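You operate a simulated robot arm through the tools that you are given. There is no shell and no other tool. Be economical: measure what you need, move in short steps, check, and stop when the job is done.

Carry out the task below with a simulated two-armed robot. There is one attempt and no reset: what you move stays moved.

JOB
On the top of the kitting bench, fold the rag in half and then in half again.
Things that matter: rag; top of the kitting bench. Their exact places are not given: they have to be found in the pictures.

The check looks at the end state, three seconds after you hand in, the way a careful person would. Anything else that was tipped, shoved, dropped, spilled or broken makes it a failure. Flat cloth is picked up by pressing the open fingertips on it (5 to 10 N) and closing them slowly along it; thin cloth reads only 2 to 8 mm in the jaws.

ROBOT AND FRAMES
Two 7-joint arms with two-finger parallel grippers on one trunk, on a base that drives. Base frame: it is fixed to the floor where the robot stands at the start and does not move with it; the origin is under the middle of the robot, x ahead of it, y to its left, z up. Readings come in m, degrees, newtons and seconds.
The left shoulder is at the start at [0.07, 0.177, 1.045], the right one opposite. Places, roughly: top of the kitting bench [0.6, 0.3, 0.8]. Payload 3.43 kg a hand.
The TCP of each hand is the grasp point between the finger pads, 0.03 m short of the fingertips. In the tool frame z runs along the fingers and y along their closing line. Largest opening 0.094 m; finger width 0.028, thickness 0.01; the body of the gripper, 0.05 by 0.096 m, starts 0.055 m behind the TCP.
Orientation is told as [roll, pitch, yaw] about the base's x, y, z axes, in that order, counted from this pose: with the fingers straight down and closing along the base's y, the tool's x points along the base's -x, its y along +y and its z along -z.

CONTROLS
- The arms move only by the tool step_arm. It takes "left_commands", "right_commands" or both (then of equal length, played together; a hand with none holds still); each is text: rows parted by semicolons, each of 7 numbers parted by spaces: the gripper command, from -1 (fully open) to 1 (shut), values between in proportion, then the shift along the tool's x, y, z in m, then the turn, a rotation vector about the tool's x, y, z in rad. In form: fingers dx dy dz wx wy wz; .... A call has 1 to 20 rows; each row shifts and turns the commanded pose from where the row before left it, along the tool's axes as they then stand. Rows are played at 5 a second. More than 0.05 m and 8.6 degrees between two rows, or a gripper value outside its range, and nothing of the call is played. Where a pose cannot be reached the arm comes as near as it can. A force on the tool above 40 N (or 10 N above the force at the start of the call, whichever is more), or a blocked arm, ends the call early, and 0.2 s more pass. Each finger travels about 0.153 m/s and halts on what it meets, pressing with about 26 N; the grip force reading is that of the motor and also rises with nothing between the fingers. The clock runs only during rows and for 0.2 s after the last one: add rows that do not move to give the fingers time. The reply holds the time, the measured pose of the TCP, the force on the tool along the base axes, the opening and the grip force, in the units named above and with some noise, with the torque about the TCP (base axes, N m) and any sound that the robot's microphone picked up.
- Cameras (640 x 400 px; columns grow to the right, rows downward): "scene" is now at [0.1232, -0.0051, 1.3359]; the picture's right is [-0.06, -1.00, 0.00], its down [-0.80, 0.05, -0.60] and it looks along [0.60, -0.04, -0.80] (base axes); focal length 247 px, centre (320, 200). "left" rides on the left gripper at [0.076, -0.014, -0.102] in its tool frame; the picture's right is [0.18, 0.98, 0.00], its down [-0.75, 0.14, -0.64] and it looks along [-0.63, 0.12, 0.77] (tool axes); focal length 243 px, centre (320, 200). "right" rides on the right gripper at [0.076, 0.014, -0.102] in its tool frame; the picture's right is [-0.18, 0.98, 0.00], its down [-0.75, -0.14, -0.64] and it looks along [-0.63, -0.12, 0.77] (tool axes); focal length 243 px, centre (320, 200).
- grab_frame(camera): a new picture of that camera. It takes no simulated time.
- move_column(by): slides the trunk up (or, below 0, down) by that many m; the arms and the scene camera ride with it, the base frame stays. It gives what a move gives, with no picture.
- base_move(legs): drives the robot by 1 to 6 legs, each [ahead, turn to the left] in m and degrees, along the robot's own axes; the way and the turn of a leg run together, so that a leg with both is an arc; at most 1.5 m and 180 degrees a leg. The arms and the cameras ride along, it lands a little off, and it stops where it bumps. It gives what a move gives.
- turn_head(pan, tilt): turns the head with the scene camera to pan (to the left, within 86 degrees either way) and tilt (down, from -29 to 69), counted from straight ahead of the robot. It gives what a move gives.
- pixel_to_xyz(camera, pixels): for up to 12 pixels [column, row] of the newest picture of that camera ("zoom" is the newest enlarged one), the place [x, y, z] in the base frame of the surface seen there, good to about 0.002 m. It takes no simulated time.
- zoom(camera, box): a new picture of the part [left, top, right, bottom] of that camera's present view, enlarged. It takes no simulated time.
- sign_off(): hands the job in; it is judged then, once.

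Go step by step. Measure first, check grasps and placings, and put right what went wrong. The budget is 80 turns and 58 pictures, counting those below and the enlarged ones. Unless the task says otherwise, let go and move clear before handing in, and close with one line.

The tools are called after ">>>" as name(argument=value, ...) on one line, values as JSON. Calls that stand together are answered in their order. step_arm: Moves the arms, as the interface text tells. Its arguments: {"type":"object","properties":{"left_commands":{"type":"string"},"right_commands":{"type":"string"}},"required":[]} The other tools are called the same way: move_column (by) slides the trunk up or down; base_move (legs) drives the base; turn_head (pan, tilt) turns the head that bears the scene camera; grab_frame (camera) takes a picture; pixel_to_xyz (camera, pixels) gives the place of the surface under pixels of a picture; zoom (camera, box) takes an enlarged picture of a part of a camera's view; sign_off () hands the job in.

At the start:

```text
t: 0.0
left_ee_pos: [0.4949, 0.2774, 1.0427]
left_ee_rot: [0.0, 0.0, 0.0]
left_force: [-0.4, 0.4, -0.8]
left_ft_torque: [-0.03, 0.0, 0.0]
left_finger_gap: 0.0941
left_grip_force: 0.0
right_ee_pos: [0.3508, -0.0739, 0.9932]
right_ee_rot: [0.0, -0.1, 0.1]
right_force: [0.3, -0.7, -0.4]
right_ft_torque: [0.04, 0.03, -0.01]
right_finger_gap: 0.094
right_grip_force: 0.0
trunk travel left (down, up): [-0.625, 0.215]
robot x, y, heading: [0.0027, 0.0008, -0.1]
head pan, tilt: [-3.7, 53.2]
```

scene: 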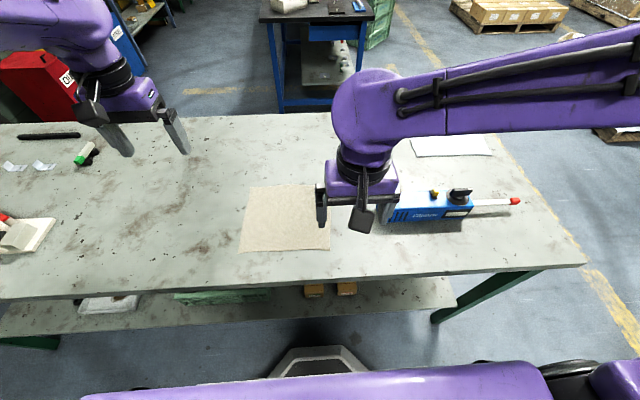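
right: 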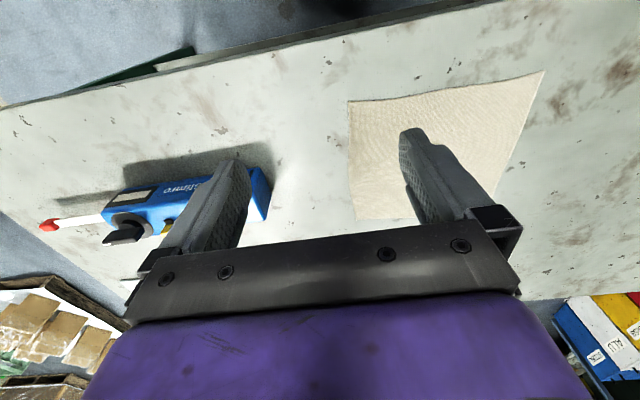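
left: 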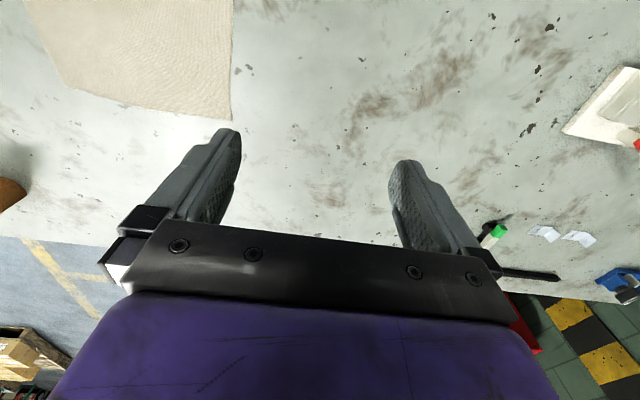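

The rag lies in the scene picture at about (241–331, 186–251), with its right edge partly hidden by the right hand. I measure its corners and the bench around it.

>>> pixel_to_xyz(camera="scene", pixels=[[250, 187], [242, 250], [329, 248], [312, 187], [285, 220], [230, 220], [285, 265], [390, 215]])

>>> pixel_to_xyz(camera="right", pixels=[[349, 103], [543, 72], [357, 218], [505, 190], [375, 150], [450, 105], [320, 110], [268, 215]])

>>> zoom(camera="scene", box=[200, 150, 360, 280])

```text
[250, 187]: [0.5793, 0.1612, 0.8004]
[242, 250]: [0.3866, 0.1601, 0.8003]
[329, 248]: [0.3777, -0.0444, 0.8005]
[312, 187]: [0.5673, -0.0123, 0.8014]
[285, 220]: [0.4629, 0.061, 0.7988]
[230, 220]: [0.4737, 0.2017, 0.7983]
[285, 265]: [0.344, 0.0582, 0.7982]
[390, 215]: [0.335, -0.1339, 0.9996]
```

```text
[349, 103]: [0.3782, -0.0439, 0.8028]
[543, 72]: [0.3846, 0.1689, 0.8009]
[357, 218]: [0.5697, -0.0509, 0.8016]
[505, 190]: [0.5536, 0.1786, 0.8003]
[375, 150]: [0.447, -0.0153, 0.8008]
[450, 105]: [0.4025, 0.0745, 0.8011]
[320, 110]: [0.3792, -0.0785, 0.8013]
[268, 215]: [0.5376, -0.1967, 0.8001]
```

```text
3.08 times, centred on (280, 215) of scene
```

zoom: 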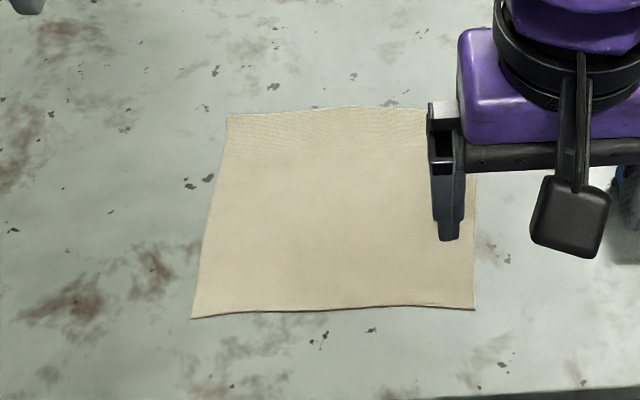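

The rag covers x 0.38–0.575 and y −0.05–0.17 on a surface at z≈0.80. I'll turn both hands so the fingers close along x, cameras outward, in order to pinch the near edge.

>>> step_arm(left_commands="-1 0 0 0 0 0 0.1428; -1 0 0 0 0 0 0.1428; -1 0 0 0 0 0 0.1428; -1 0 0 0 0 0 0.1428; -1 0 0 0 0 0 0.1428; -1 0 0 0 0 0 0.1428; -1 0 0 0 0 0 0.1428; -1 0 0 0 0 0 0.1428; -1 0 0 0 0 0 0.1428; -1 0 0 0 0 0 0.1428; -1 0 0 0 0 0 0.1428; -1 0 0 0 0 0 0", right_commands="-1 0 0 0 0 0 -0.1428; -1 0 0 0 0 0 -0.1428; -1 0 0 0 0 0 -0.1428; -1 0 0 0 0 0 -0.1428; -1 0 0 0 0 0 -0.1428; -1 0 0 0 0 0 -0.1428; -1 0 0 0 0 0 -0.1428; -1 0 0 0 0 0 -0.1428; -1 0 0 0 0 0 -0.1428; -1 0 0 0 0 0 -0.1428; -1 0 0 0 0 0 -0.1428; -1 0 0 0 0 0 0")

```text
t: 2.6
left_ee_pos: [0.4962, 0.2772, 1.0428]
left_ee_rot: [0.0, 0.0, -90.1]
left_force: [-0.4, -0.2, -0.5]
left_ft_torque: [0.02, -0.03, 0.01]
left_finger_gap: 0.0941
left_grip_force: 0.0
right_ee_pos: [0.3506, -0.0748, 0.993]
right_ee_rot: [0.0, 0.0, 90.2]
right_force: [-0.7, -0.3, -0.2]
right_ft_torque: [-0.02, -0.01, -0.01]
right_finger_gap: 0.094
right_grip_force: 0.0
trunk travel left (down, up): [-0.625, 0.215]
robot x, y, heading: [-0.001, -0.0008, 0.1]
head pan, tilt: [-3.7, 53.2]
```

Both hands are turned without trouble. I move them above the near edge at z 0.86 with the jaws partly closed, then look.

>>> step_arm(left_commands="-0.5 -0.022 -0.0163 0.0305 0 0 0; 0 -0.022 -0.0163 0.0305 0 0 0; 0.234 -0.022 -0.0163 0.0305 0 0 0; 0.234 -0.022 -0.0163 0.0305 0 0 0; 0.234 -0.022 -0.0163 0.0305 0 0 0; 0.234 -0.022 -0.0163 0.0305 0 0 0; 0.234 0 0 0 0 0 0", right_commands="-0.5 -0.0088 -0.0069 0.0222 0 0 0; 0 -0.0088 -0.0069 0.0222 0 0 0; 0.234 -0.0088 -0.0069 0.0222 0 0 0; 0.234 -0.0088 -0.0069 0.0222 0 0 0; 0.234 -0.0088 -0.0069 0.0222 0 0 0; 0.234 -0.0088 -0.0069 0.0222 0 0 0; 0.234 0 0 0 0 0 0")

>>> grab_frame(camera="left")

>>> grab_frame(camera="right")

>>> grab_frame(camera="scene")

```text
t: 4.2
left_ee_pos: [0.3958, 0.146, 0.8586]
left_ee_rot: [0.0, 0.0, -90.0]
left_force: [-0.2, 0.0, -0.1]
left_ft_torque: [0.02, 0.02, 0.02]
left_finger_gap: 0.0359
left_grip_force: 0.0
right_ee_pos: [0.3916, -0.0224, 0.8615]
right_ee_rot: [-0.2, 0.0, 90.1]
right_force: [-0.8, 0.2, 0.9]
right_ft_torque: [-0.03, -0.01, -0.03]
right_finger_gap: 0.0359
right_grip_force: 0.0
trunk travel left (down, up): [-0.625, 0.215]
robot x, y, heading: [-0.0029, 0.0015, 0.1]
head pan, tilt: [-3.7, 53.2]
```

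```text
53 pictures are left
```

left: 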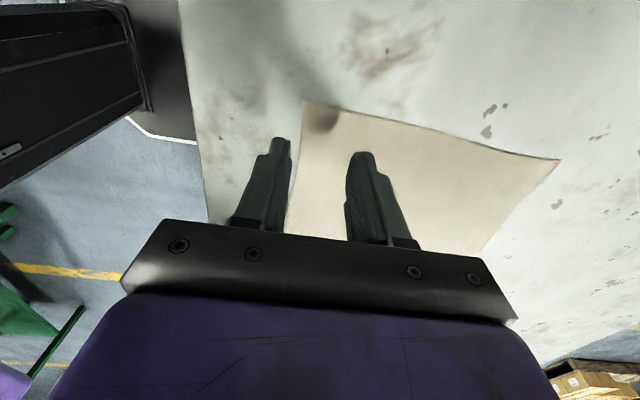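

```text
52 pictures are left
```

right: 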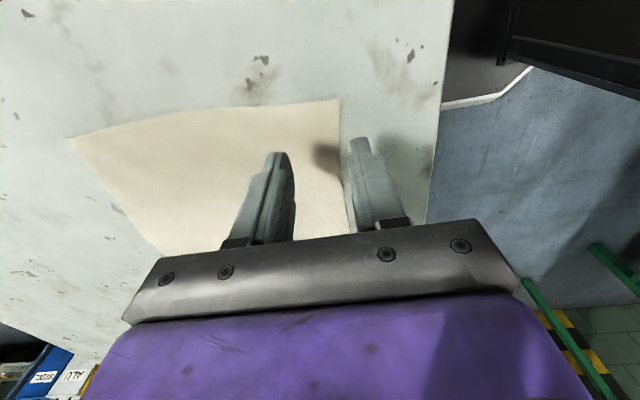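

```text
51 pictures are left
```

scene: 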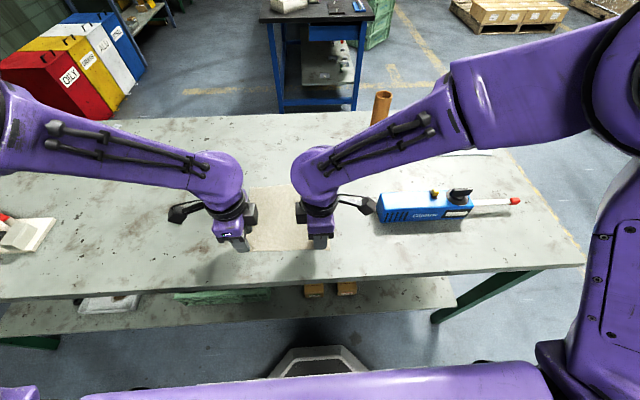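

Both views show each pair of fingers straddling the near edge, outer finger just off the rag. I lower gently until contact.

>>> step_arm(left_commands="0.234 0 0 0.01 0 0 0; 0.234 0 0 0.01 0 0 0; 0.234 0 0 0.006 0 0 0; 0.234 0 0 0 0 0 0", right_commands="0.234 0 0 0.01 0 0 0; 0.234 0 0 0.01 0 0 0; 0.234 0 0 0.008 0 0 0; 0.234 0 0 0 0 0 0")

```text
t: 5.2
left_ee_pos: [0.3968, 0.1457, 0.833]
left_ee_rot: [-0.1, 0.0, -90.0]
left_force: [0.7, 0.7, 0.3]
left_ft_torque: [-0.03, 0.0, 0.0]
left_finger_gap: 0.036
left_grip_force: 0.0
right_ee_pos: [0.3928, -0.0218, 0.8322]
right_ee_rot: [0.0, 0.0, 90.1]
right_force: [0.3, -0.8, -0.8]
right_ft_torque: [-0.02, 0.0, -0.02]
right_finger_gap: 0.0359
right_grip_force: 0.0
trunk travel left (down, up): [-0.625, 0.215]
robot x, y, heading: [0.0018, 0.0001, -0.1]
head pan, tilt: [-3.7, 53.2]
```

No contact yet. I go down 3 mm more in small steps.

>>> step_arm(left_commands="0.234 0 0 0.0015 0 0 0; 0.234 0 0 0.0015 0 0 0; 0.234 0 0 0 0 0 0", right_commands="0.234 0 0 0.0015 0 0 0; 0.234 0 0 0.0015 0 0 0; 0.234 0 0 0 0 0 0")

```text
t: 6.0
left_ee_pos: [0.3959, 0.145, 0.8309]
left_ee_rot: [0.2, 0.0, -90.0]
left_force: [-0.6, -0.8, 0.8]
left_ft_torque: [0.0, 0.0, 0.03]
left_finger_gap: 0.036
left_grip_force: 0.0
right_ee_pos: [0.3916, -0.0228, 0.8307]
right_ee_rot: [-0.2, 0.0, 89.9]
right_force: [1.1, -2.9, 19.2]
right_ft_torque: [-0.2, -0.41, -0.06]
right_finger_gap: 0.0365
right_grip_force: 0.7
trunk travel left (down, up): [-0.625, 0.215]
robot x, y, heading: [-0.0022, -0.0006, -0.2]
head pan, tilt: [-3.7, 53.2]
```

The right hand presses 19 N and the left has not touched. I raise the right slightly and lower the left.

>>> step_arm(left_commands="0.234 0 0 0.0007 0 0 0; 0.234 0 0 0.0006 0 0 0; 0.234 0 0 0 0 0 0", right_commands="0.234 0 0 -0.0008 0 0 0; 0.234 0 0 0 0 0 0; 0.234 0 0 0 0 0 0")

```text
t: 6.8
left_ee_pos: [0.3963, 0.1447, 0.8306]
left_ee_rot: [0.2, 0.1, -90.0]
left_force: [1.0, 2.8, 12.4]
left_ft_torque: [0.12, -0.26, 0.08]
left_finger_gap: 0.0361
left_grip_force: 0.6
right_ee_pos: [0.3907, -0.0216, 0.8308]
right_ee_rot: [-0.2, 0.0, 90.1]
right_force: [3.8, -2.5, 21.5]
right_ft_torque: [-0.18, -0.62, -0.05]
right_finger_gap: 0.0382
right_grip_force: 1.7
trunk travel left (down, up): [-0.625, 0.215]
robot x, y, heading: [0.0036, -0.0009, -0.1]
head pan, tilt: [-3.7, 53.2]
```

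The right still reads 21 N and the left 12 N. I lift both a touch to reach 5–10 N.

>>> step_arm(left_commands="0.234 0 0 -0.0004 0 0 0; 0.234 0 0 0 0 0 0; 0.234 0 0 0 0 0 0", right_commands="0.234 0 0 -0.0012 0 0 0; 0.234 0 0 0 0 0 0; 0.234 0 0 0 0 0 0")

```text
t: 7.6
left_ee_pos: [0.3975, 0.1449, 0.83]
left_ee_rot: [0.2, 0.0, -90.0]
left_force: [0.1, 4.2, 19.0]
left_ft_torque: [0.21, -0.43, 0.1]
left_finger_gap: 0.0362
left_grip_force: 0.2
right_ee_pos: [0.3895, -0.022, 0.8308]
right_ee_rot: [0.0, 0.0, 90.0]
right_force: [0.9, 0.2, 3.1]
right_ft_torque: [0.02, -0.07, 0.02]
right_finger_gap: 0.0364
right_grip_force: 0.3
trunk travel left (down, up): [-0.625, 0.215]
robot x, y, heading: [-0.0027, -0.0002, -0.1]
head pan, tilt: [-3.7, 53.2]
```

Forces lag the commands: left 19 N, right 3 N. One more small trim.

>>> step_arm(left_commands="0.234 0 0 -0.0007 0 0 0; 0.234 0 0 0 0 0 0; 0.234 0 0 0 0 0 0; 0.234 0 0 0 0 0 0", right_commands="0.234 0 0 0.0004 0 0 0; 0.234 0 0 0 0 0 0; 0.234 0 0 0 0 0 0; 0.234 0 0 0 0 0 0")

```text
t: 8.6
left_ee_pos: [0.3966, 0.1444, 0.8315]
left_ee_rot: [0.1, 0.0, -90.0]
left_force: [1.2, 1.7, 9.9]
left_ft_torque: [0.14, -0.23, 0.05]
left_finger_gap: 0.0363
left_grip_force: 0.1
right_ee_pos: [0.3909, -0.0225, 0.8307]
right_ee_rot: [-0.1, -0.1, 90.1]
right_force: [-0.9, 1.1, 4.2]
right_ft_torque: [0.0, -0.09, -0.02]
right_finger_gap: 0.0356
right_grip_force: 0.0
trunk travel left (down, up): [-0.625, 0.215]
robot x, y, heading: [-0.0015, -0.0002, -0.1]
head pan, tilt: [-3.7, 53.2]
```

Left presses 10 N, right 4 N. I add a hair on the right and close both slowly.

>>> step_arm(left_commands="0.3 0 0 0 0 0 0; 0.38 0 0 0 0 0 0; 0.46 0 0 0 0 0 0; 0.54 0 0 0 0 0 0; 0.62 0 0 0 0 0 0; 0.7 0 0 0 0 0 0; 0.78 0 0 0 0 0 0; 0.86 0 0 0 0 0 0; 0.94 0 0 0 0 0 0; 1 0 0 0 0 0 0; 1 0 0 0 0 0 0; 1 0 0 0 0 0 0", right_commands="0.3 0 0 0.0003 0 0 0; 0.38 0 0 0 0 0 0; 0.46 0 0 0 0 0 0; 0.54 0 0 0 0 0 0; 0.62 0 0 0 0 0 0; 0.7 0 0 0 0 0 0; 0.78 0 0 0 0 0 0; 0.86 0 0 0 0 0 0; 0.94 0 0 0 0 0 0; 1 0 0 0 0 0 0; 1 0 0 0 0 0 0; 1 0 0 0 0 0 0")

>>> grab_frame(camera="left")

>>> grab_frame(camera="right")

```text
t: 11.2
left_ee_pos: [0.3962, 0.1457, 0.8316]
left_ee_rot: [0.1, 0.0, -90.0]
left_force: [0.5, 0.1, -0.1]
left_ft_torque: [-0.03, 0.01, 0.0]
left_finger_gap: 0.0019
left_grip_force: 26.1
right_ee_pos: [0.3915, -0.0225, 0.8306]
right_ee_rot: [-0.2, 0.0, 90.0]
right_force: [1.6, -0.3, 22.0]
right_ft_torque: [-0.11, -0.17, -0.01]
right_finger_gap: 0.0023
right_grip_force: 26.2
trunk travel left (down, up): [-0.625, 0.215]
robot x, y, heading: [0.0008, -0.0015, -0.2]
head pan, tilt: [-3.7, 53.2]
```

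```text
50 pictures are left
```

left: 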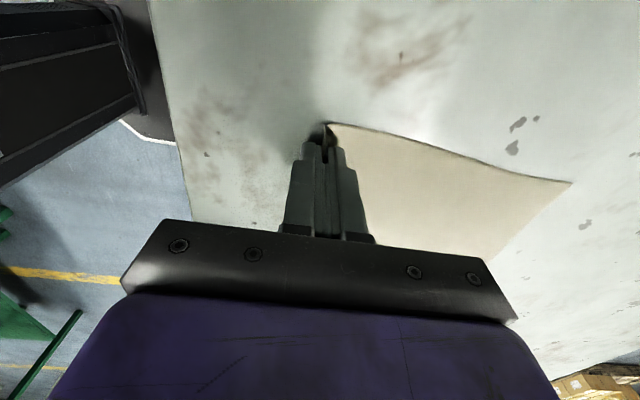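

```text
49 pictures are left
```

right: 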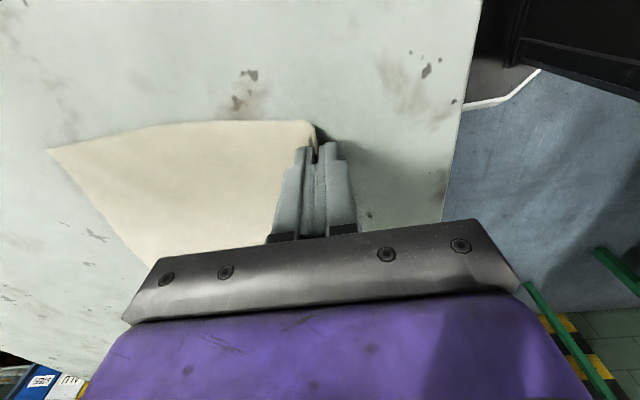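

Both jaws read about 2 mm and the rag's edge turns up between the fingers at (328,125) left and (312,145) right. I lift 3 cm and check.

>>> step_arm(left_commands="1 0 0 -0.01 0 0 0; 1 0 0 -0.01 0 0 0; 1 0 0 -0.01 0 0 0; 1 0 0 0 0 0 0", right_commands="1 0 0 -0.01 0 0 0; 1 0 0 -0.01 0 0 0; 1 0 0 -0.01 0 0 0; 1 0 0 0 0 0 0")

>>> grab_frame(camera="left")

>>> zoom(camera="scene", box=[180, 150, 380, 275])

```text
t: 12.2
left_ee_pos: [0.3976, 0.1443, 0.8598]
left_ee_rot: [0.0, 0.1, -89.9]
left_force: [0.0, 0.9, -0.7]
left_ft_torque: [-0.01, 0.04, 0.0]
left_finger_gap: 0.0018
left_grip_force: 26.1
right_ee_pos: [0.3914, -0.0234, 0.8593]
right_ee_rot: [0.0, 0.0, 90.0]
right_force: [0.6, 1.0, -1.0]
right_ft_torque: [0.01, 0.01, 0.02]
right_finger_gap: 0.0022
right_grip_force: 25.6
trunk travel left (down, up): [-0.625, 0.215]
robot x, y, heading: [0.0003, 0.0006, -0.2]
head pan, tilt: [-3.7, 53.2]
```

```text
48 pictures are left
```

left: 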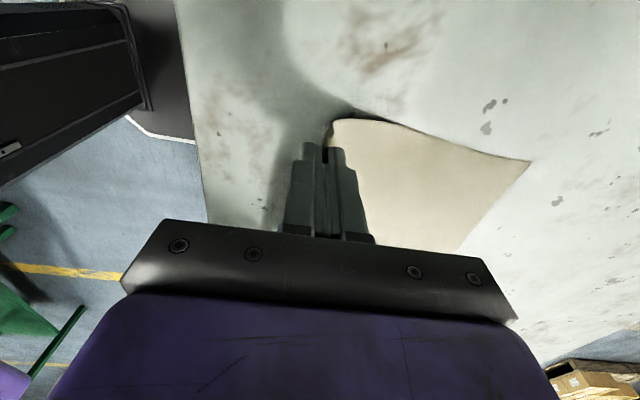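

```text
3.20 times, centred on (280, 212) of scene
```

zoom: 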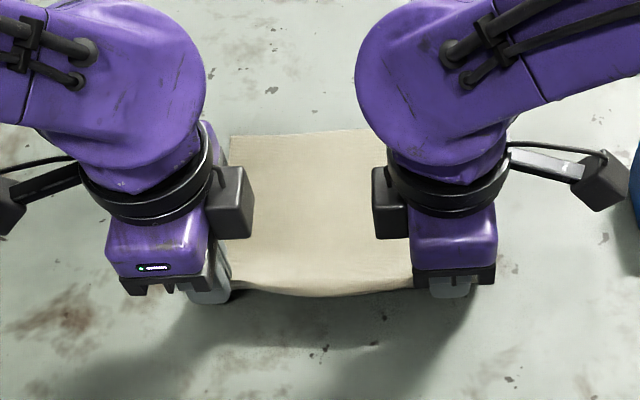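

Both hands hold the near edge. I measure the rag's present far edge to plan the fold.

>>> pixel_to_xyz(camera="zoom", pixels=[[236, 139], [300, 136], [352, 133], [300, 200], [300, 250], [300, 285], [232, 280], [410, 280]])

```text
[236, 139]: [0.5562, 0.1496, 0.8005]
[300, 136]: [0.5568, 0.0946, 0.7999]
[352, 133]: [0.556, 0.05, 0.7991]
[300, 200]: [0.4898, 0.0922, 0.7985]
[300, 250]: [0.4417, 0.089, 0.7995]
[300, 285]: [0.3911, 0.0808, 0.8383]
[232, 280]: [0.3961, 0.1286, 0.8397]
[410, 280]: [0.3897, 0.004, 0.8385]
```

The rag slid about 1.3 cm toward the robot: far edge at x≈0.562, so the fold line is x≈0.465. I swing both hands over in a slow arc to x≈0.545.

>>> step_arm(left_commands="1 0 0.01 -0.0125 0 0 0; 1 0 0.01 -0.0125 0 0 0; 1 0 0.015 -0.01 0 0 0; 1 0 0.015 -0.01 0 0 0; 1 0 0.013 0 0 0 0; 1 0 0.013 0 0 0 0; 1 0 0.014 0 0 0 0; 1 0 0.0175 0.01 0 0 0; 1 0 0.0175 0.01 0 0 0; 1 0 0.01 0.0125 0 0 0; 1 0 0.01 0.0125 0 0 0; 1 0 0 0 0 0 0", right_commands="1 0 -0.01 -0.0125 0 0 0; 1 0 -0.01 -0.0125 0 0 0; 1 0 -0.015 -0.01 0 0 0; 1 0 -0.015 -0.01 0 0 0; 1 0 -0.013 0 0 0 0; 1 0 -0.013 0 0 0 0; 1 0 -0.014 0 0 0 0; 1 0 -0.0175 0.01 0 0 0; 1 0 -0.0175 0.01 0 0 0; 1 0 -0.01 0.0125 0 0 0; 1 0 -0.01 0.0125 0 0 0; 1 0 0 0 0 0 0")

>>> zoom(camera="scene", box=[180, 150, 380, 275])

>>> grab_frame(camera="left")

>>> grab_frame(camera="right")

```text
t: 14.8
left_ee_pos: [0.5425, 0.1441, 0.8601]
left_ee_rot: [0.1, 0.0, -90.0]
left_force: [-0.5, -0.7, 0.3]
left_ft_torque: [0.01, 0.0, -0.03]
left_finger_gap: 0.0022
left_grip_force: 25.6
right_ee_pos: [0.5348, -0.0223, 0.8619]
right_ee_rot: [-0.1, 0.0, 90.1]
right_force: [0.4, 0.3, -0.2]
right_ft_torque: [0.02, -0.01, -0.03]
right_finger_gap: 0.0018
right_grip_force: 26.1
trunk travel left (down, up): [-0.625, 0.215]
robot x, y, heading: [-0.0022, 0.0001, -0.1]
head pan, tilt: [-3.7, 53.2]
```

```text
3.20 times, centred on (280, 212) of scene
```

zoom: 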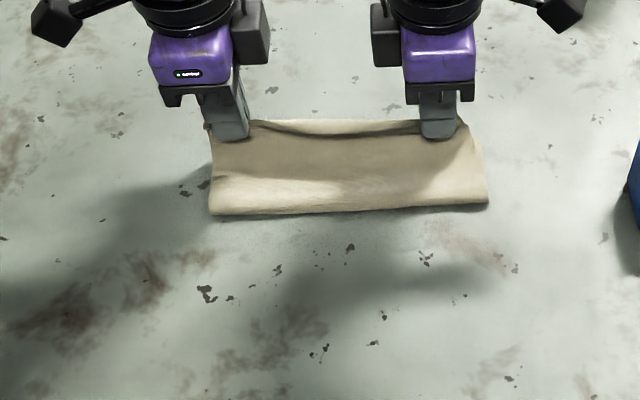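

```text
45 pictures are left
```

left: 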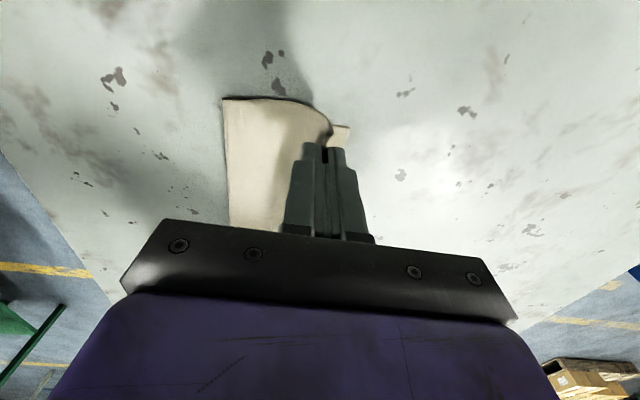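

```text
44 pictures are left
```

right: 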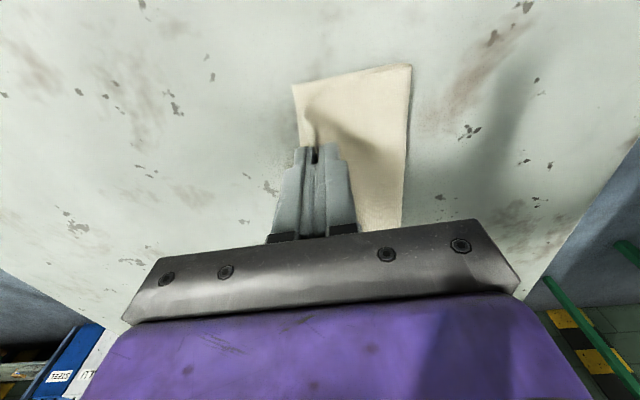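

The rag is folded over, the held edge just above the far edge. I measure the far edge and crease before setting down.

>>> pixel_to_xyz(camera="zoom", pixels=[[260, 122], [340, 121], [410, 121], [300, 130], [215, 208], [350, 205], [482, 198], [300, 190]])

>>> pixel_to_xyz(camera="left", pixels=[[345, 132], [347, 145], [226, 102], [232, 210]])

>>> pixel_to_xyz(camera="right", pixels=[[296, 90], [299, 125], [408, 70], [400, 200]])

```text
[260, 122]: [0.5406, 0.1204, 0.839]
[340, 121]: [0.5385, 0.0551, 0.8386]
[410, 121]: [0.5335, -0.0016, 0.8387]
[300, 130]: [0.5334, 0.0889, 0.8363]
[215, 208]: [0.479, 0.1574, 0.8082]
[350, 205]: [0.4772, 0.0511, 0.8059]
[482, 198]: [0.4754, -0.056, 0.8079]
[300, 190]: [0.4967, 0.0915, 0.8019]
```

```text
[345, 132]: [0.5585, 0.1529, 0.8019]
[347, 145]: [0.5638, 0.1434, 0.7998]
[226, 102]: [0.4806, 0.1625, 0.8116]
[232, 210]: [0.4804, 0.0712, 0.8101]
```

```text
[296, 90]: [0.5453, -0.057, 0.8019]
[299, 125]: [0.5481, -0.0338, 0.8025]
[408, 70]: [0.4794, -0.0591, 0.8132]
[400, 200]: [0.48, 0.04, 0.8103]
```

Far edge is at x≈0.563 (left) and 0.548 (right); about 1 cm of hem stands up inside the jaws. I lower with a slight forward shift, open a little, and sweep forward to lay the hem flat.

>>> step_arm(left_commands="1 0 0.003 0.008 0 0 0; 1 0 0.003 0.008 0 0 0; 1 0 0.002 0.007 0 0 0; 1 0 0 0 0 0 0; 0.9 0 0 0 0 0 0; 0.8 0 0 0 0 0 0; 0.75 0 0 0 0 0 0; 0.75 0 0 0 0 0 0", right_commands="1 0 -0.002 0.008 0 0 0; 1 0 -0.002 0.008 0 0 0; 1 0 -0.002 0.008 0 0 0; 1 0 0 0 0 0 0; 0.9 0 0 0 0 0 0; 0.8 0 0 0 0 0 0; 0.75 0 0 0 0 0 0; 0.75 0 0 0 0 0 0")

>>> grab_frame(camera="left")

>>> grab_frame(camera="right")

```text
t: 16.6
left_ee_pos: [0.5507, 0.1449, 0.8379]
left_ee_rot: [-0.1, 0.0, -90.0]
left_force: [-0.2, -0.2, -0.7]
left_ft_torque: [-0.01, 0.0, 0.03]
left_finger_gap: 0.0117
left_grip_force: 0.0
right_ee_pos: [0.5423, -0.023, 0.8353]
right_ee_rot: [0.1, -0.1, 90.0]
right_force: [0.5, 0.0, 0.5]
right_ft_torque: [0.01, -0.02, 0.05]
right_finger_gap: 0.0116
right_grip_force: 0.1
trunk travel left (down, up): [-0.625, 0.215]
robot x, y, heading: [-0.0009, 0.0008, 0.0]
head pan, tilt: [-3.7, 53.2]
```

```text
43 pictures are left
```

left: 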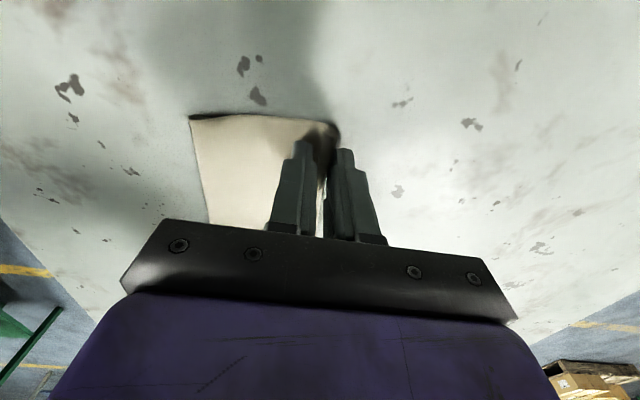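

```text
42 pictures are left
```

right: 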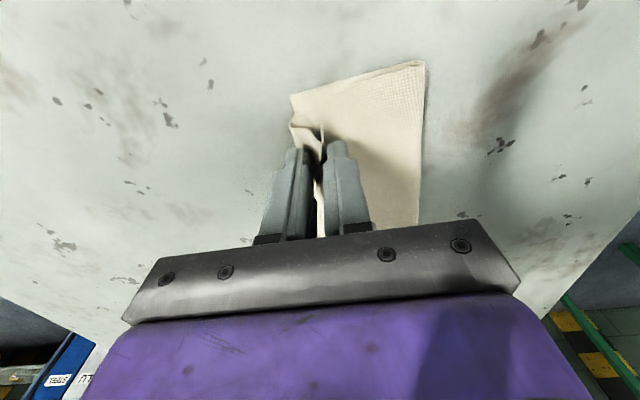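

The hem is released and still stands between the jaws at (322,130). I sweep forward 2 cm, then lift clear.

>>> step_arm(left_commands="0.75 0 0.006 -0.001 0 0 0; 0.75 0 0.006 -0.001 0 0 0; 0.75 0 0.006 -0.002 0 0 0; 0.75 0 0.006 -0.004 0 0 0; 0.75 0 0.003 -0.01 0 0 0; 0.75 0 0 -0.04 0 0 0; 0.75 0 -0.03 -0.03 0 0 0; 0.75 0.02 -0.04 0 0 0 0; 0.75 0.05 0 0 0 0 0; 0.75 0.05 0 0 0 0 0", right_commands="0.75 0 -0.006 -0.001 0 0 0; 0.75 0 -0.006 -0.001 0 0 0; 0.75 0 -0.006 -0.002 0 0 0; 0.75 0 -0.006 -0.004 0 0 0; 0.75 0 -0.003 -0.01 0 0 0; 0.75 0 0 -0.04 0 0 0; 0.75 0 0 -0.03 0 0 0; 0.75 0.02 0 -0.04 0 0 0; 0.75 0.05 0 0 0 0 0; 0.75 0.05 0 0 0 0 0")

>>> zoom(camera="scene", box=[180, 150, 380, 275])

```text
t: 18.8
left_ee_pos: [0.5085, 0.266, 0.9248]
left_ee_rot: [0.0, 0.0, -89.9]
left_force: [-0.4, 0.5, -0.8]
left_ft_torque: [-0.03, -0.03, -0.01]
left_finger_gap: 0.0118
left_grip_force: 0.1
right_ee_pos: [0.5694, -0.1417, 0.9605]
right_ee_rot: [0.0, 0.0, 90.1]
right_force: [0.4, -0.6, 0.2]
right_ft_torque: [0.02, 0.02, -0.02]
right_finger_gap: 0.0115
right_grip_force: 0.0
trunk travel left (down, up): [-0.625, 0.215]
robot x, y, heading: [0.0029, 0.0005, 0.1]
head pan, tilt: [-3.7, 53.2]
```

```text
3.20 times, centred on (280, 212) of scene
```

zoom: 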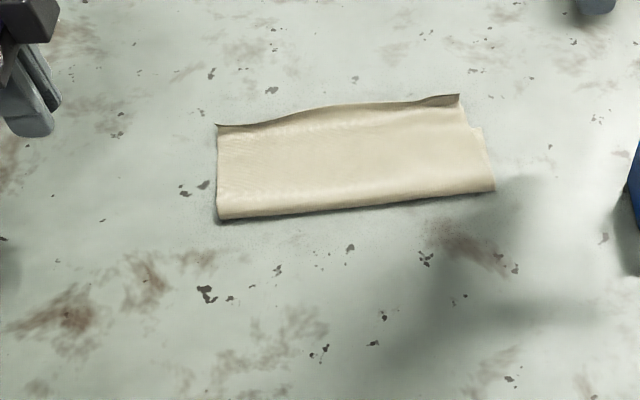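

The rag is folded once, but the far hem looks to be standing up (dark line from (217,125) to (459,95)), and a bit of bottom layer shows at (482,128). I measure the heights.

>>> pixel_to_xyz(camera="zoom", pixels=[[218, 125], [340, 107], [340, 115], [457, 97], [445, 107], [478, 129], [470, 129], [493, 188], [350, 205], [222, 216], [350, 160], [240, 128]])

>>> grab_frame(camera="right")

>>> grab_frame(camera="left")

```text
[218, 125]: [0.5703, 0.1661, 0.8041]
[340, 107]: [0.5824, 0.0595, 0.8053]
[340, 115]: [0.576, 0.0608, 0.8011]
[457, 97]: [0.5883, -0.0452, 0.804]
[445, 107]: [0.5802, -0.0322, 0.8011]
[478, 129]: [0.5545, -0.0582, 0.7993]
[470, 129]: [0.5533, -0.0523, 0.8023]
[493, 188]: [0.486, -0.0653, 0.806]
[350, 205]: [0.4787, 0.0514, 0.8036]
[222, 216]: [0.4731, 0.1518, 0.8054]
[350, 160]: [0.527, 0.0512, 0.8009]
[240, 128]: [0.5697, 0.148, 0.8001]
```

```text
40 pictures are left
```

right: 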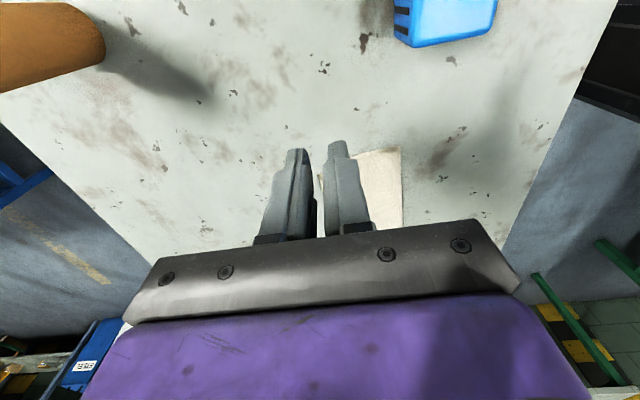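

```text
39 pictures are left
```

left: 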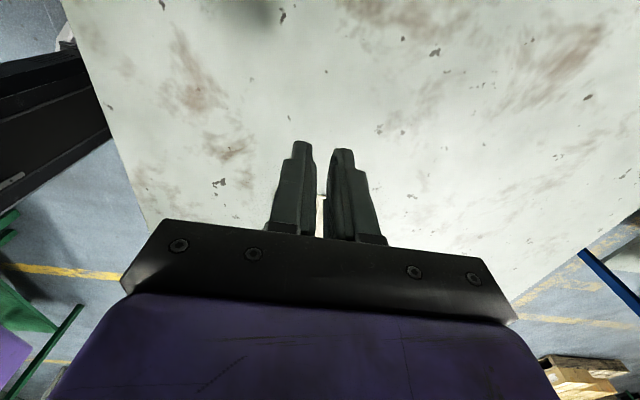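

The hem overhangs by ~3 cm at the right end (top layer x≈0.588, bottom corner ≈0.555), while the left end is about even. I'll re-lift the right end of the hem and lay it back straighter. First the right hand goes above that hem.

>>> step_arm(right_commands="0.404 -0.03 -0.0022 0.02 0 0 0; 0.404 -0.03 -0.0022 0.02 0 0 0; 0.404 -0.03 -0.0022 0.03 0 0 0; 0.404 -0.03 -0.002 0.03 0 0 0; 0.404 0 0 0.02 0 0 0; 0.404 0 0 0 0 0 0")

>>> grab_frame(camera="right")

```text
t: 20.2
left_ee_pos: [0.5093, 0.2661, 0.9248]
left_ee_rot: [-0.1, 0.0, -90.0]
left_force: [-0.1, -0.2, -0.1]
left_ft_torque: [0.02, -0.02, 0.02]
left_finger_gap: 0.0122
left_grip_force: 0.1
right_ee_pos: [0.5771, -0.0208, 0.8417]
right_ee_rot: [0.0, -0.1, 90.1]
right_force: [1.2, -0.5, -0.8]
right_ft_torque: [-0.03, 0.02, 0.03]
right_finger_gap: 0.028
right_grip_force: 0.0
trunk travel left (down, up): [-0.625, 0.215]
robot x, y, heading: [0.0013, -0.0012, 0.1]
head pan, tilt: [-3.7, 53.2]
```

```text
38 pictures are left
```

right: 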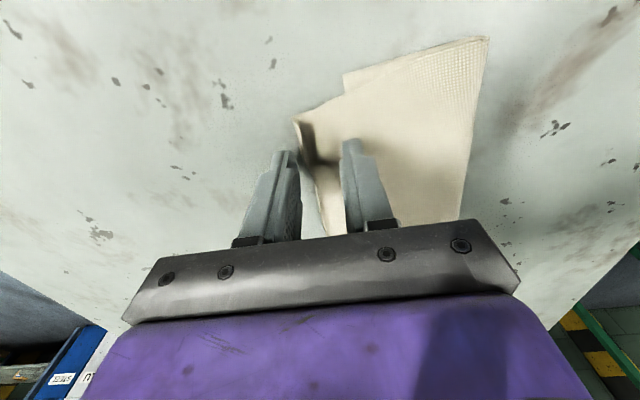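

The fingers straddle the standing hem at (300,125); the bottom layer's corner shows at (345,75). I lower to contact and close slowly.

>>> step_arm(right_commands="0.404 0 0 0.005 0 0 0; 0.404 0 0 0.004 0 0 0; 0.404 0 0 0.0015 0 0 0; 0.404 0 0 0 0 0 0; 0.404 0 0 0 0 0 0")

```text
t: 21.4
left_ee_pos: [0.5084, 0.2661, 0.9249]
left_ee_rot: [0.0, 0.0, -90.1]
left_force: [-0.2, 0.6, 1.0]
left_ft_torque: [-0.01, 0.04, -0.04]
left_finger_gap: 0.0117
left_grip_force: 0.0
right_ee_pos: [0.5794, -0.0222, 0.8325]
right_ee_rot: [0.0, 0.0, 90.0]
right_force: [-0.7, 0.0, 0.2]
right_ft_torque: [-0.03, 0.01, -0.01]
right_finger_gap: 0.0281
right_grip_force: 0.1
trunk travel left (down, up): [-0.625, 0.215]
robot x, y, heading: [-0.0013, 0.0013, -0.5]
head pan, tilt: [-3.7, 53.2]
```

No contact yet; I go 1.3 mm lower.

>>> step_arm(right_commands="0.404 0 0 0.0007 0 0 0; 0.404 0 0 0.0006 0 0 0; 0.404 0 0 0 0 0 0; 0.404 0 0 0 0 0 0")

```text
t: 22.4
left_ee_pos: [0.5095, 0.2653, 0.9238]
left_ee_rot: [0.1, 0.0, -89.9]
left_force: [-0.3, -0.4, 0.0]
left_ft_torque: [0.02, -0.01, 0.0]
left_finger_gap: 0.0119
left_grip_force: 0.2
right_ee_pos: [0.5788, -0.0212, 0.8323]
right_ee_rot: [0.0, 0.0, 90.1]
right_force: [-0.4, -0.8, 1.1]
right_ft_torque: [0.02, 0.0, -0.03]
right_finger_gap: 0.0281
right_grip_force: 0.1
trunk travel left (down, up): [-0.625, 0.215]
robot x, y, heading: [-0.001, 0.0024, -0.1]
head pan, tilt: [-3.7, 53.2]
```

>>> step_arm(right_commands="0.404 0 0 0.0006 0 0 0; 0.404 0 0 0 0 0 0; 0.404 0 0 0 0 0 0")

```text
t: 23.2
left_ee_pos: [0.5091, 0.2657, 0.9246]
left_ee_rot: [0.1, -0.1, -90.0]
left_force: [0.9, -0.8, -0.7]
left_ft_torque: [0.01, -0.01, -0.02]
left_finger_gap: 0.0117
left_grip_force: 0.1
right_ee_pos: [0.5787, -0.0221, 0.832]
right_ee_rot: [-0.1, 0.1, 90.0]
right_force: [0.2, 0.3, 0.7]
right_ft_torque: [0.0, 0.03, 0.0]
right_finger_gap: 0.0276
right_grip_force: 0.0
trunk travel left (down, up): [-0.625, 0.215]
robot x, y, heading: [-0.0026, 0.0009, -0.2]
head pan, tilt: [-3.7, 53.2]
```

Almost touching; I lower 0.8 mm more and close slowly in the same call, then lift 2 cm.

>>> step_arm(right_commands="0.404 0 0 0.0008 0 0 0; 0.404 0 0 0 0 0 0; 0.48 0 0 0 0 0 0; 0.56 0 0 0 0 0 0; 0.64 0 0 0 0 0 0; 0.72 0 0 0 0 0 0; 0.8 0 0 0 0 0 0; 0.88 0 0 0 0 0 0; 0.96 0 0 0 0 0 0; 1 0 0 0 0 0 0; 1 0 0 0 0 0 0; 1 0 0 0 0 0 0; 1 0 0 -0.01 0 0 0; 1 0 0 -0.01 0 0 0; 1 0 0 0 0 0 0")

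>>> grab_frame(camera="right")

```text
t: 26.4
left_ee_pos: [0.509, 0.2658, 0.9236]
left_ee_rot: [0.0, 0.0, -90.0]
left_force: [-0.3, -0.4, -0.3]
left_ft_torque: [-0.01, -0.01, 0.0]
left_finger_gap: 0.0117
left_grip_force: 0.0
right_ee_pos: [0.5795, -0.0223, 0.8502]
right_ee_rot: [0.0, -0.1, 89.9]
right_force: [-0.4, -0.5, -0.2]
right_ft_torque: [-0.01, 0.03, 0.01]
right_finger_gap: 0.0021
right_grip_force: 25.7
trunk travel left (down, up): [-0.625, 0.215]
robot x, y, heading: [-0.0027, 0.0028, 0.1]
head pan, tilt: [-3.7, 53.2]
```

```text
37 pictures are left
```

right: 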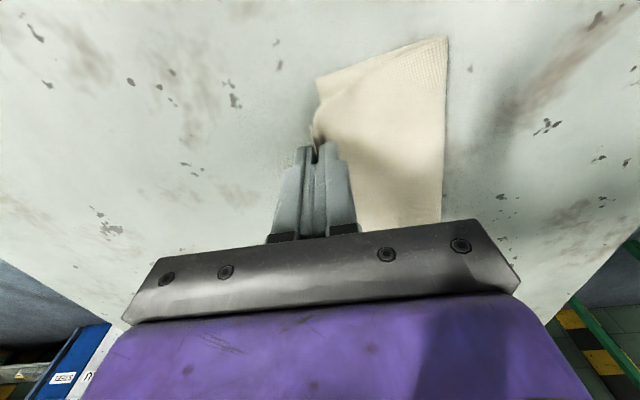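

Hem held (2.1 mm). I carry it back over toward the robot to reopen the right end of the fold.

>>> step_arm(right_commands="1 0 0.015 -0.02 0 0 0; 1 0 0.015 -0.02 0 0 0; 1 0 0.02 -0.0125 0 0 0; 1 0 0.02 -0.0125 0 0 0; 1 0 0.02 0 0 0 0; 1 0 0.02 0 0 0 0; 1 0 0.02 0.015 0 0 0; 1 0 0.02 0.015 0 0 0; 1 0 0.015 0.015 0 0 0; 1 0 0 0 0 0 0")

>>> zoom(camera="scene", box=[180, 150, 380, 275])

>>> grab_frame(camera="right")

```text
t: 28.6
left_ee_pos: [0.5099, 0.2648, 0.9235]
left_ee_rot: [-0.1, 0.0, -89.9]
left_force: [0.3, -0.1, 0.7]
left_ft_torque: [-0.02, 0.02, -0.01]
left_finger_gap: 0.0116
left_grip_force: 0.2
right_ee_pos: [0.4129, -0.022, 0.8707]
right_ee_rot: [0.0, 0.0, 90.0]
right_force: [-0.6, 0.4, 0.1]
right_ft_torque: [0.0, -0.02, 0.0]
right_finger_gap: 0.0022
right_grip_force: 25.9
trunk travel left (down, up): [-0.625, 0.215]
robot x, y, heading: [0.0005, 0.0011, -0.2]
head pan, tilt: [-3.7, 53.2]
```

```text
3.20 times, centred on (280, 212) of scene
```

zoom: 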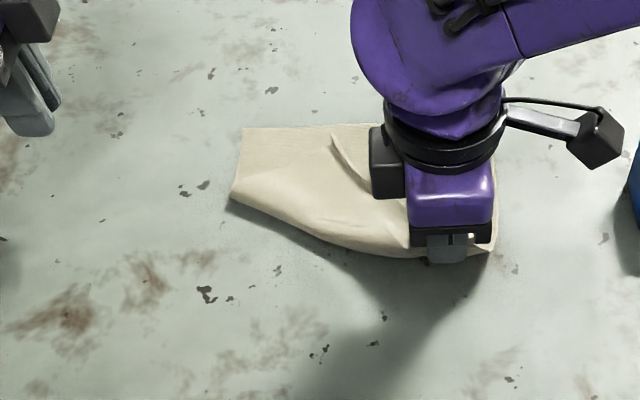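

```text
35 pictures are left
```

right: 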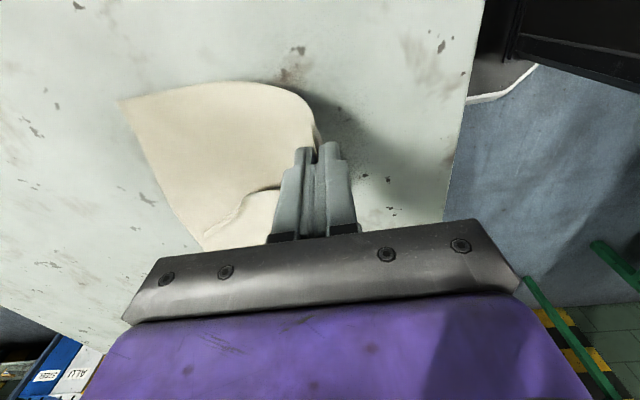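

The right end is reopened. I measure the bottom layer's far-right corner at (118,100) in the right view and the left end.

>>> pixel_to_xyz(camera="right", pixels=[[122, 102], [200, 240], [300, 110], [270, 195]])

>>> pixel_to_xyz(camera="zoom", pixels=[[244, 130], [370, 126], [233, 199], [330, 135], [330, 240], [400, 255]])

```text
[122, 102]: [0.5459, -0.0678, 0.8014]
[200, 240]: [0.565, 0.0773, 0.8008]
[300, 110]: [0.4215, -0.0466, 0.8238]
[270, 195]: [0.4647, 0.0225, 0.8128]
```

```text
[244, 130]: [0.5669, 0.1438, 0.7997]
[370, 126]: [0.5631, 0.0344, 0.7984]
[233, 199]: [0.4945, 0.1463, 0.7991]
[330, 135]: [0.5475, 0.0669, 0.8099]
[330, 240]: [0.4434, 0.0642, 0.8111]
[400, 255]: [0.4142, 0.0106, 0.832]
```

Bottom far edge runs x 0.546 (right) to 0.567 (left). I swing the right hem forward again, ending at x≈0.54, y≈−0.034, with a shorter radius, and keep it closed for a look.

>>> step_arm(right_commands="1 0 -0.0045 -0.012 0 0 0; 1 0 -0.0045 -0.012 0 0 0; 1 0.002 -0.015 -0.0075 0 0 0; 1 0.002 -0.015 -0.0075 0 0 0; 1 0.002 -0.0175 0.0025 0 0 0; 1 0.002 -0.0175 0.0025 0 0 0; 1 0.002 -0.015 0.0125 0 0 0; 1 0.002 -0.015 0.0125 0 0 0; 1 0 -0.009 0.015 0 0 0; 1 0 -0.009 0.015 0 0 0; 1 0 -0.005 0.01 0 0 0; 1 0 0 0.002 0 0 0; 1 0 0 0 0 0 0")

>>> zoom(camera="scene", box=[180, 150, 380, 275])

>>> grab_frame(camera="right")

```text
t: 31.4
left_ee_pos: [0.5093, 0.2652, 0.9238]
left_ee_rot: [0.0, 0.1, -90.0]
left_force: [-0.4, 0.9, 1.1]
left_ft_torque: [-0.01, 0.02, 0.0]
left_finger_gap: 0.0116
left_grip_force: 0.0
right_ee_pos: [0.5407, -0.034, 0.8376]
right_ee_rot: [-0.1, 0.0, 90.1]
right_force: [0.3, 0.3, 0.1]
right_ft_torque: [0.04, -0.03, -0.02]
right_finger_gap: 0.002
right_grip_force: 26.5
trunk travel left (down, up): [-0.625, 0.215]
robot x, y, heading: [-0.0008, -0.0024, -0.1]
head pan, tilt: [-3.7, 53.2]
```

```text
3.20 times, centred on (280, 212) of scene
```

zoom: 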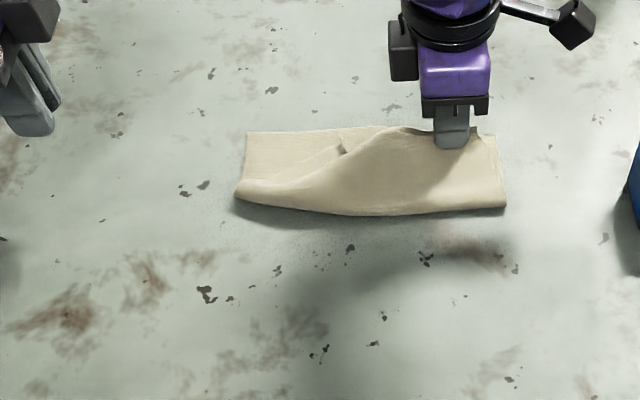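

```text
33 pictures are left
```

right: 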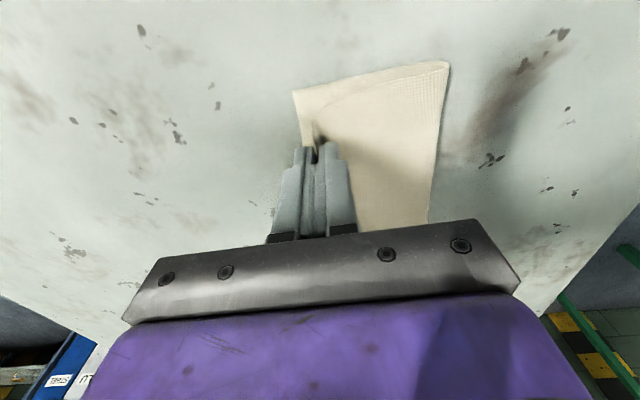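

The right end is now right, but the top layer's left corner has flopped back (ridge near (345,150) in the zoom). I look closer before fetching it with the left hand.

>>> zoom(camera="scene", box=[245, 183, 325, 223])

```text
8.00 times, centred on (285, 203) of scene
```

zoom: 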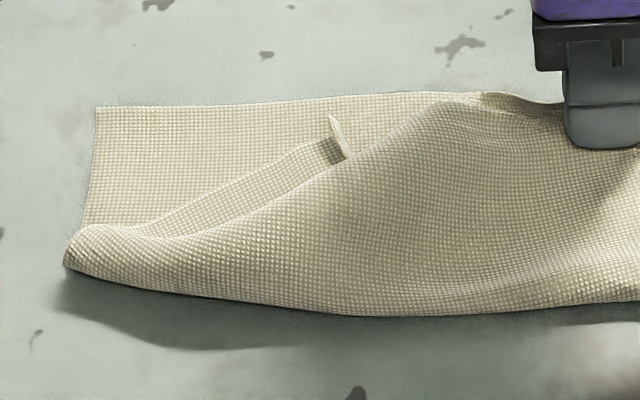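

The top-left corner of the folded layer sits near (338,135) in this zoom, curled up. I measure it.

>>> pixel_to_xyz(camera="zoom", pixels=[[332, 117], [340, 135], [346, 155], [320, 150], [300, 160], [200, 205], [360, 150], [440, 105], [400, 110], [100, 110], [70, 260], [320, 170]])

```text
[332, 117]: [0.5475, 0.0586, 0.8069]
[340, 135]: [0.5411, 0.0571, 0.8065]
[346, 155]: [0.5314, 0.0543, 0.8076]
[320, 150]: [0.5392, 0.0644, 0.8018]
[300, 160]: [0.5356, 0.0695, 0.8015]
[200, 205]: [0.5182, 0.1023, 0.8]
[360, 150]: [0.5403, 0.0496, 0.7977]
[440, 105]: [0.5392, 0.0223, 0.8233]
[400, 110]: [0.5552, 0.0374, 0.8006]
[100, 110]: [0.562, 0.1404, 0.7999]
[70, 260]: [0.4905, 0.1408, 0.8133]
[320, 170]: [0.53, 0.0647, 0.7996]
```

The curled hem runs along x from (0.5475,0.059) to (0.531,0.054), about 7 mm tall. I release the right hand, back it off, and turn the left hand to close along y for this corner.

>>> step_arm(right_commands="0.9 0 0 0 0 0 0; 0.75 0 0 0 0 0 0; 0.7 0 0 0 0 0 0; 0.7 0 -0.003 -0.003 0 0 0; 0.7 0 -0.004 -0.006 0 0 0; 0.7 0 -0.003 -0.015 0 0 0; 0.7 0 0 -0.04 0 0 0; 0.7 0.02 0 -0.04 0 0 0; 0.7 0.05 0 -0.01 0 0 0; 0.7 0.05 0 0 0 0 0; 0.7 0.04 0 0 0 0 0; 0.7 0.02 0 0 0 0 0", left_commands="0.4 0 0 0 0 0 -0.1428; 0.4 0 0 0 0 0 -0.1428; 0.4 0 0 0 0 0 -0.1428; 0.4 0 0 0 0 0 -0.1428; 0.4 0 0 0 0 0 -0.1428; 0.4 0 0 0 0 0 -0.1428; 0.4 0 0 0 0 0 -0.1428; 0.4 0 0 0 0 0 -0.1428; 0.4 0 0 0 0 0 -0.1428; 0.4 0 0 0 0 0 -0.1428; 0.4 0 0 0 0 0 -0.1428; 0.4 0 0 0 0 0 0")

>>> zoom(camera="scene", box=[235, 173, 355, 233])

```text
refused: row 9 steps farther than a row can; nothing moved
```

```text
5.33 times, centred on (295, 203) of scene
```

zoom: 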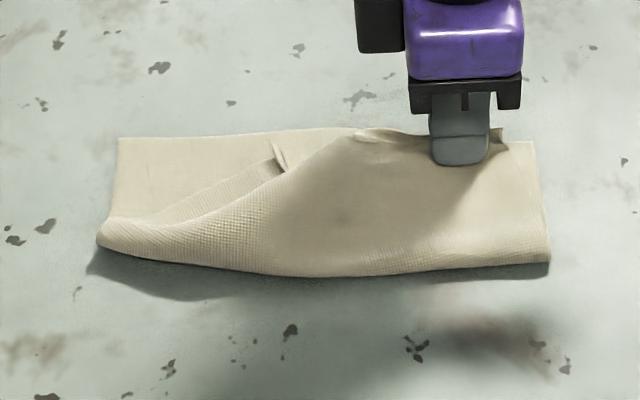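

Row 9 was too long, so nothing moved. I repeat with a shorter row.

>>> step_arm(right_commands="0.9 0 0 0 0 0 0; 0.75 0 0 0 0 0 0; 0.7 0 0 0 0 0 0; 0.7 0 -0.003 -0.003 0 0 0; 0.7 0 -0.004 -0.006 0 0 0; 0.7 0 -0.003 -0.015 0 0 0; 0.7 0 0 -0.04 0 0 0; 0.7 0.02 0 -0.04 0 0 0; 0.7 0.045 0 -0.01 0 0 0; 0.7 0.045 0 0 0 0 0; 0.7 0.04 0 0 0 0 0; 0.7 0.02 0 0 0 0 0", left_commands="0.4 0 0 0 0 0 -0.1428; 0.4 0 0 0 0 0 -0.1428; 0.4 0 0 0 0 0 -0.1428; 0.4 0 0 0 0 0 -0.1428; 0.4 0 0 0 0 0 -0.1428; 0.4 0 0 0 0 0 -0.1428; 0.4 0 0 0 0 0 -0.1428; 0.4 0 0 0 0 0 -0.1428; 0.4 0 0 0 0 0 -0.1428; 0.4 0 0 0 0 0 -0.1428; 0.4 0 0 0 0 0 -0.1428; 0.4 0 0 0 0 0 0")

>>> zoom(camera="scene", box=[235, 173, 355, 233])

```text
t: 34.0
left_ee_pos: [0.5079, 0.2657, 0.9256]
left_ee_rot: [0.0, 0.0, 0.1]
left_force: [0.3, 0.3, -0.3]
left_ft_torque: [-0.01, 0.0, 0.0]
left_finger_gap: 0.0282
left_grip_force: 0.0
right_ee_pos: [0.5498, -0.2043, 0.9503]
right_ee_rot: [0.0, 0.1, 90.2]
right_force: [0.1, 0.6, -1.3]
right_ft_torque: [-0.01, 0.01, -0.04]
right_finger_gap: 0.014
right_grip_force: 0.1
trunk travel left (down, up): [-0.625, 0.215]
robot x, y, heading: [-0.0002, 0.0002, -0.0]
head pan, tilt: [-3.7, 53.2]
```

```text
5.33 times, centred on (295, 203) of scene
```

zoom: 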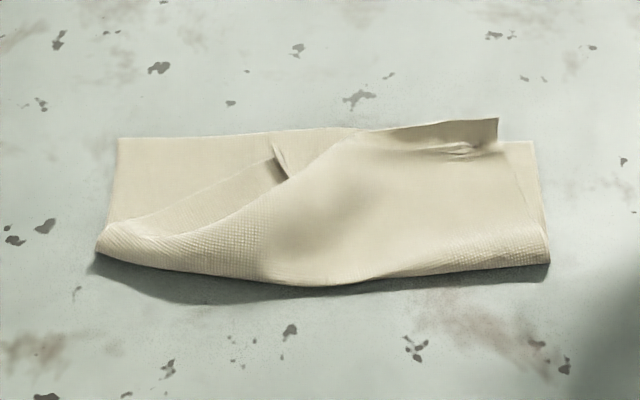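

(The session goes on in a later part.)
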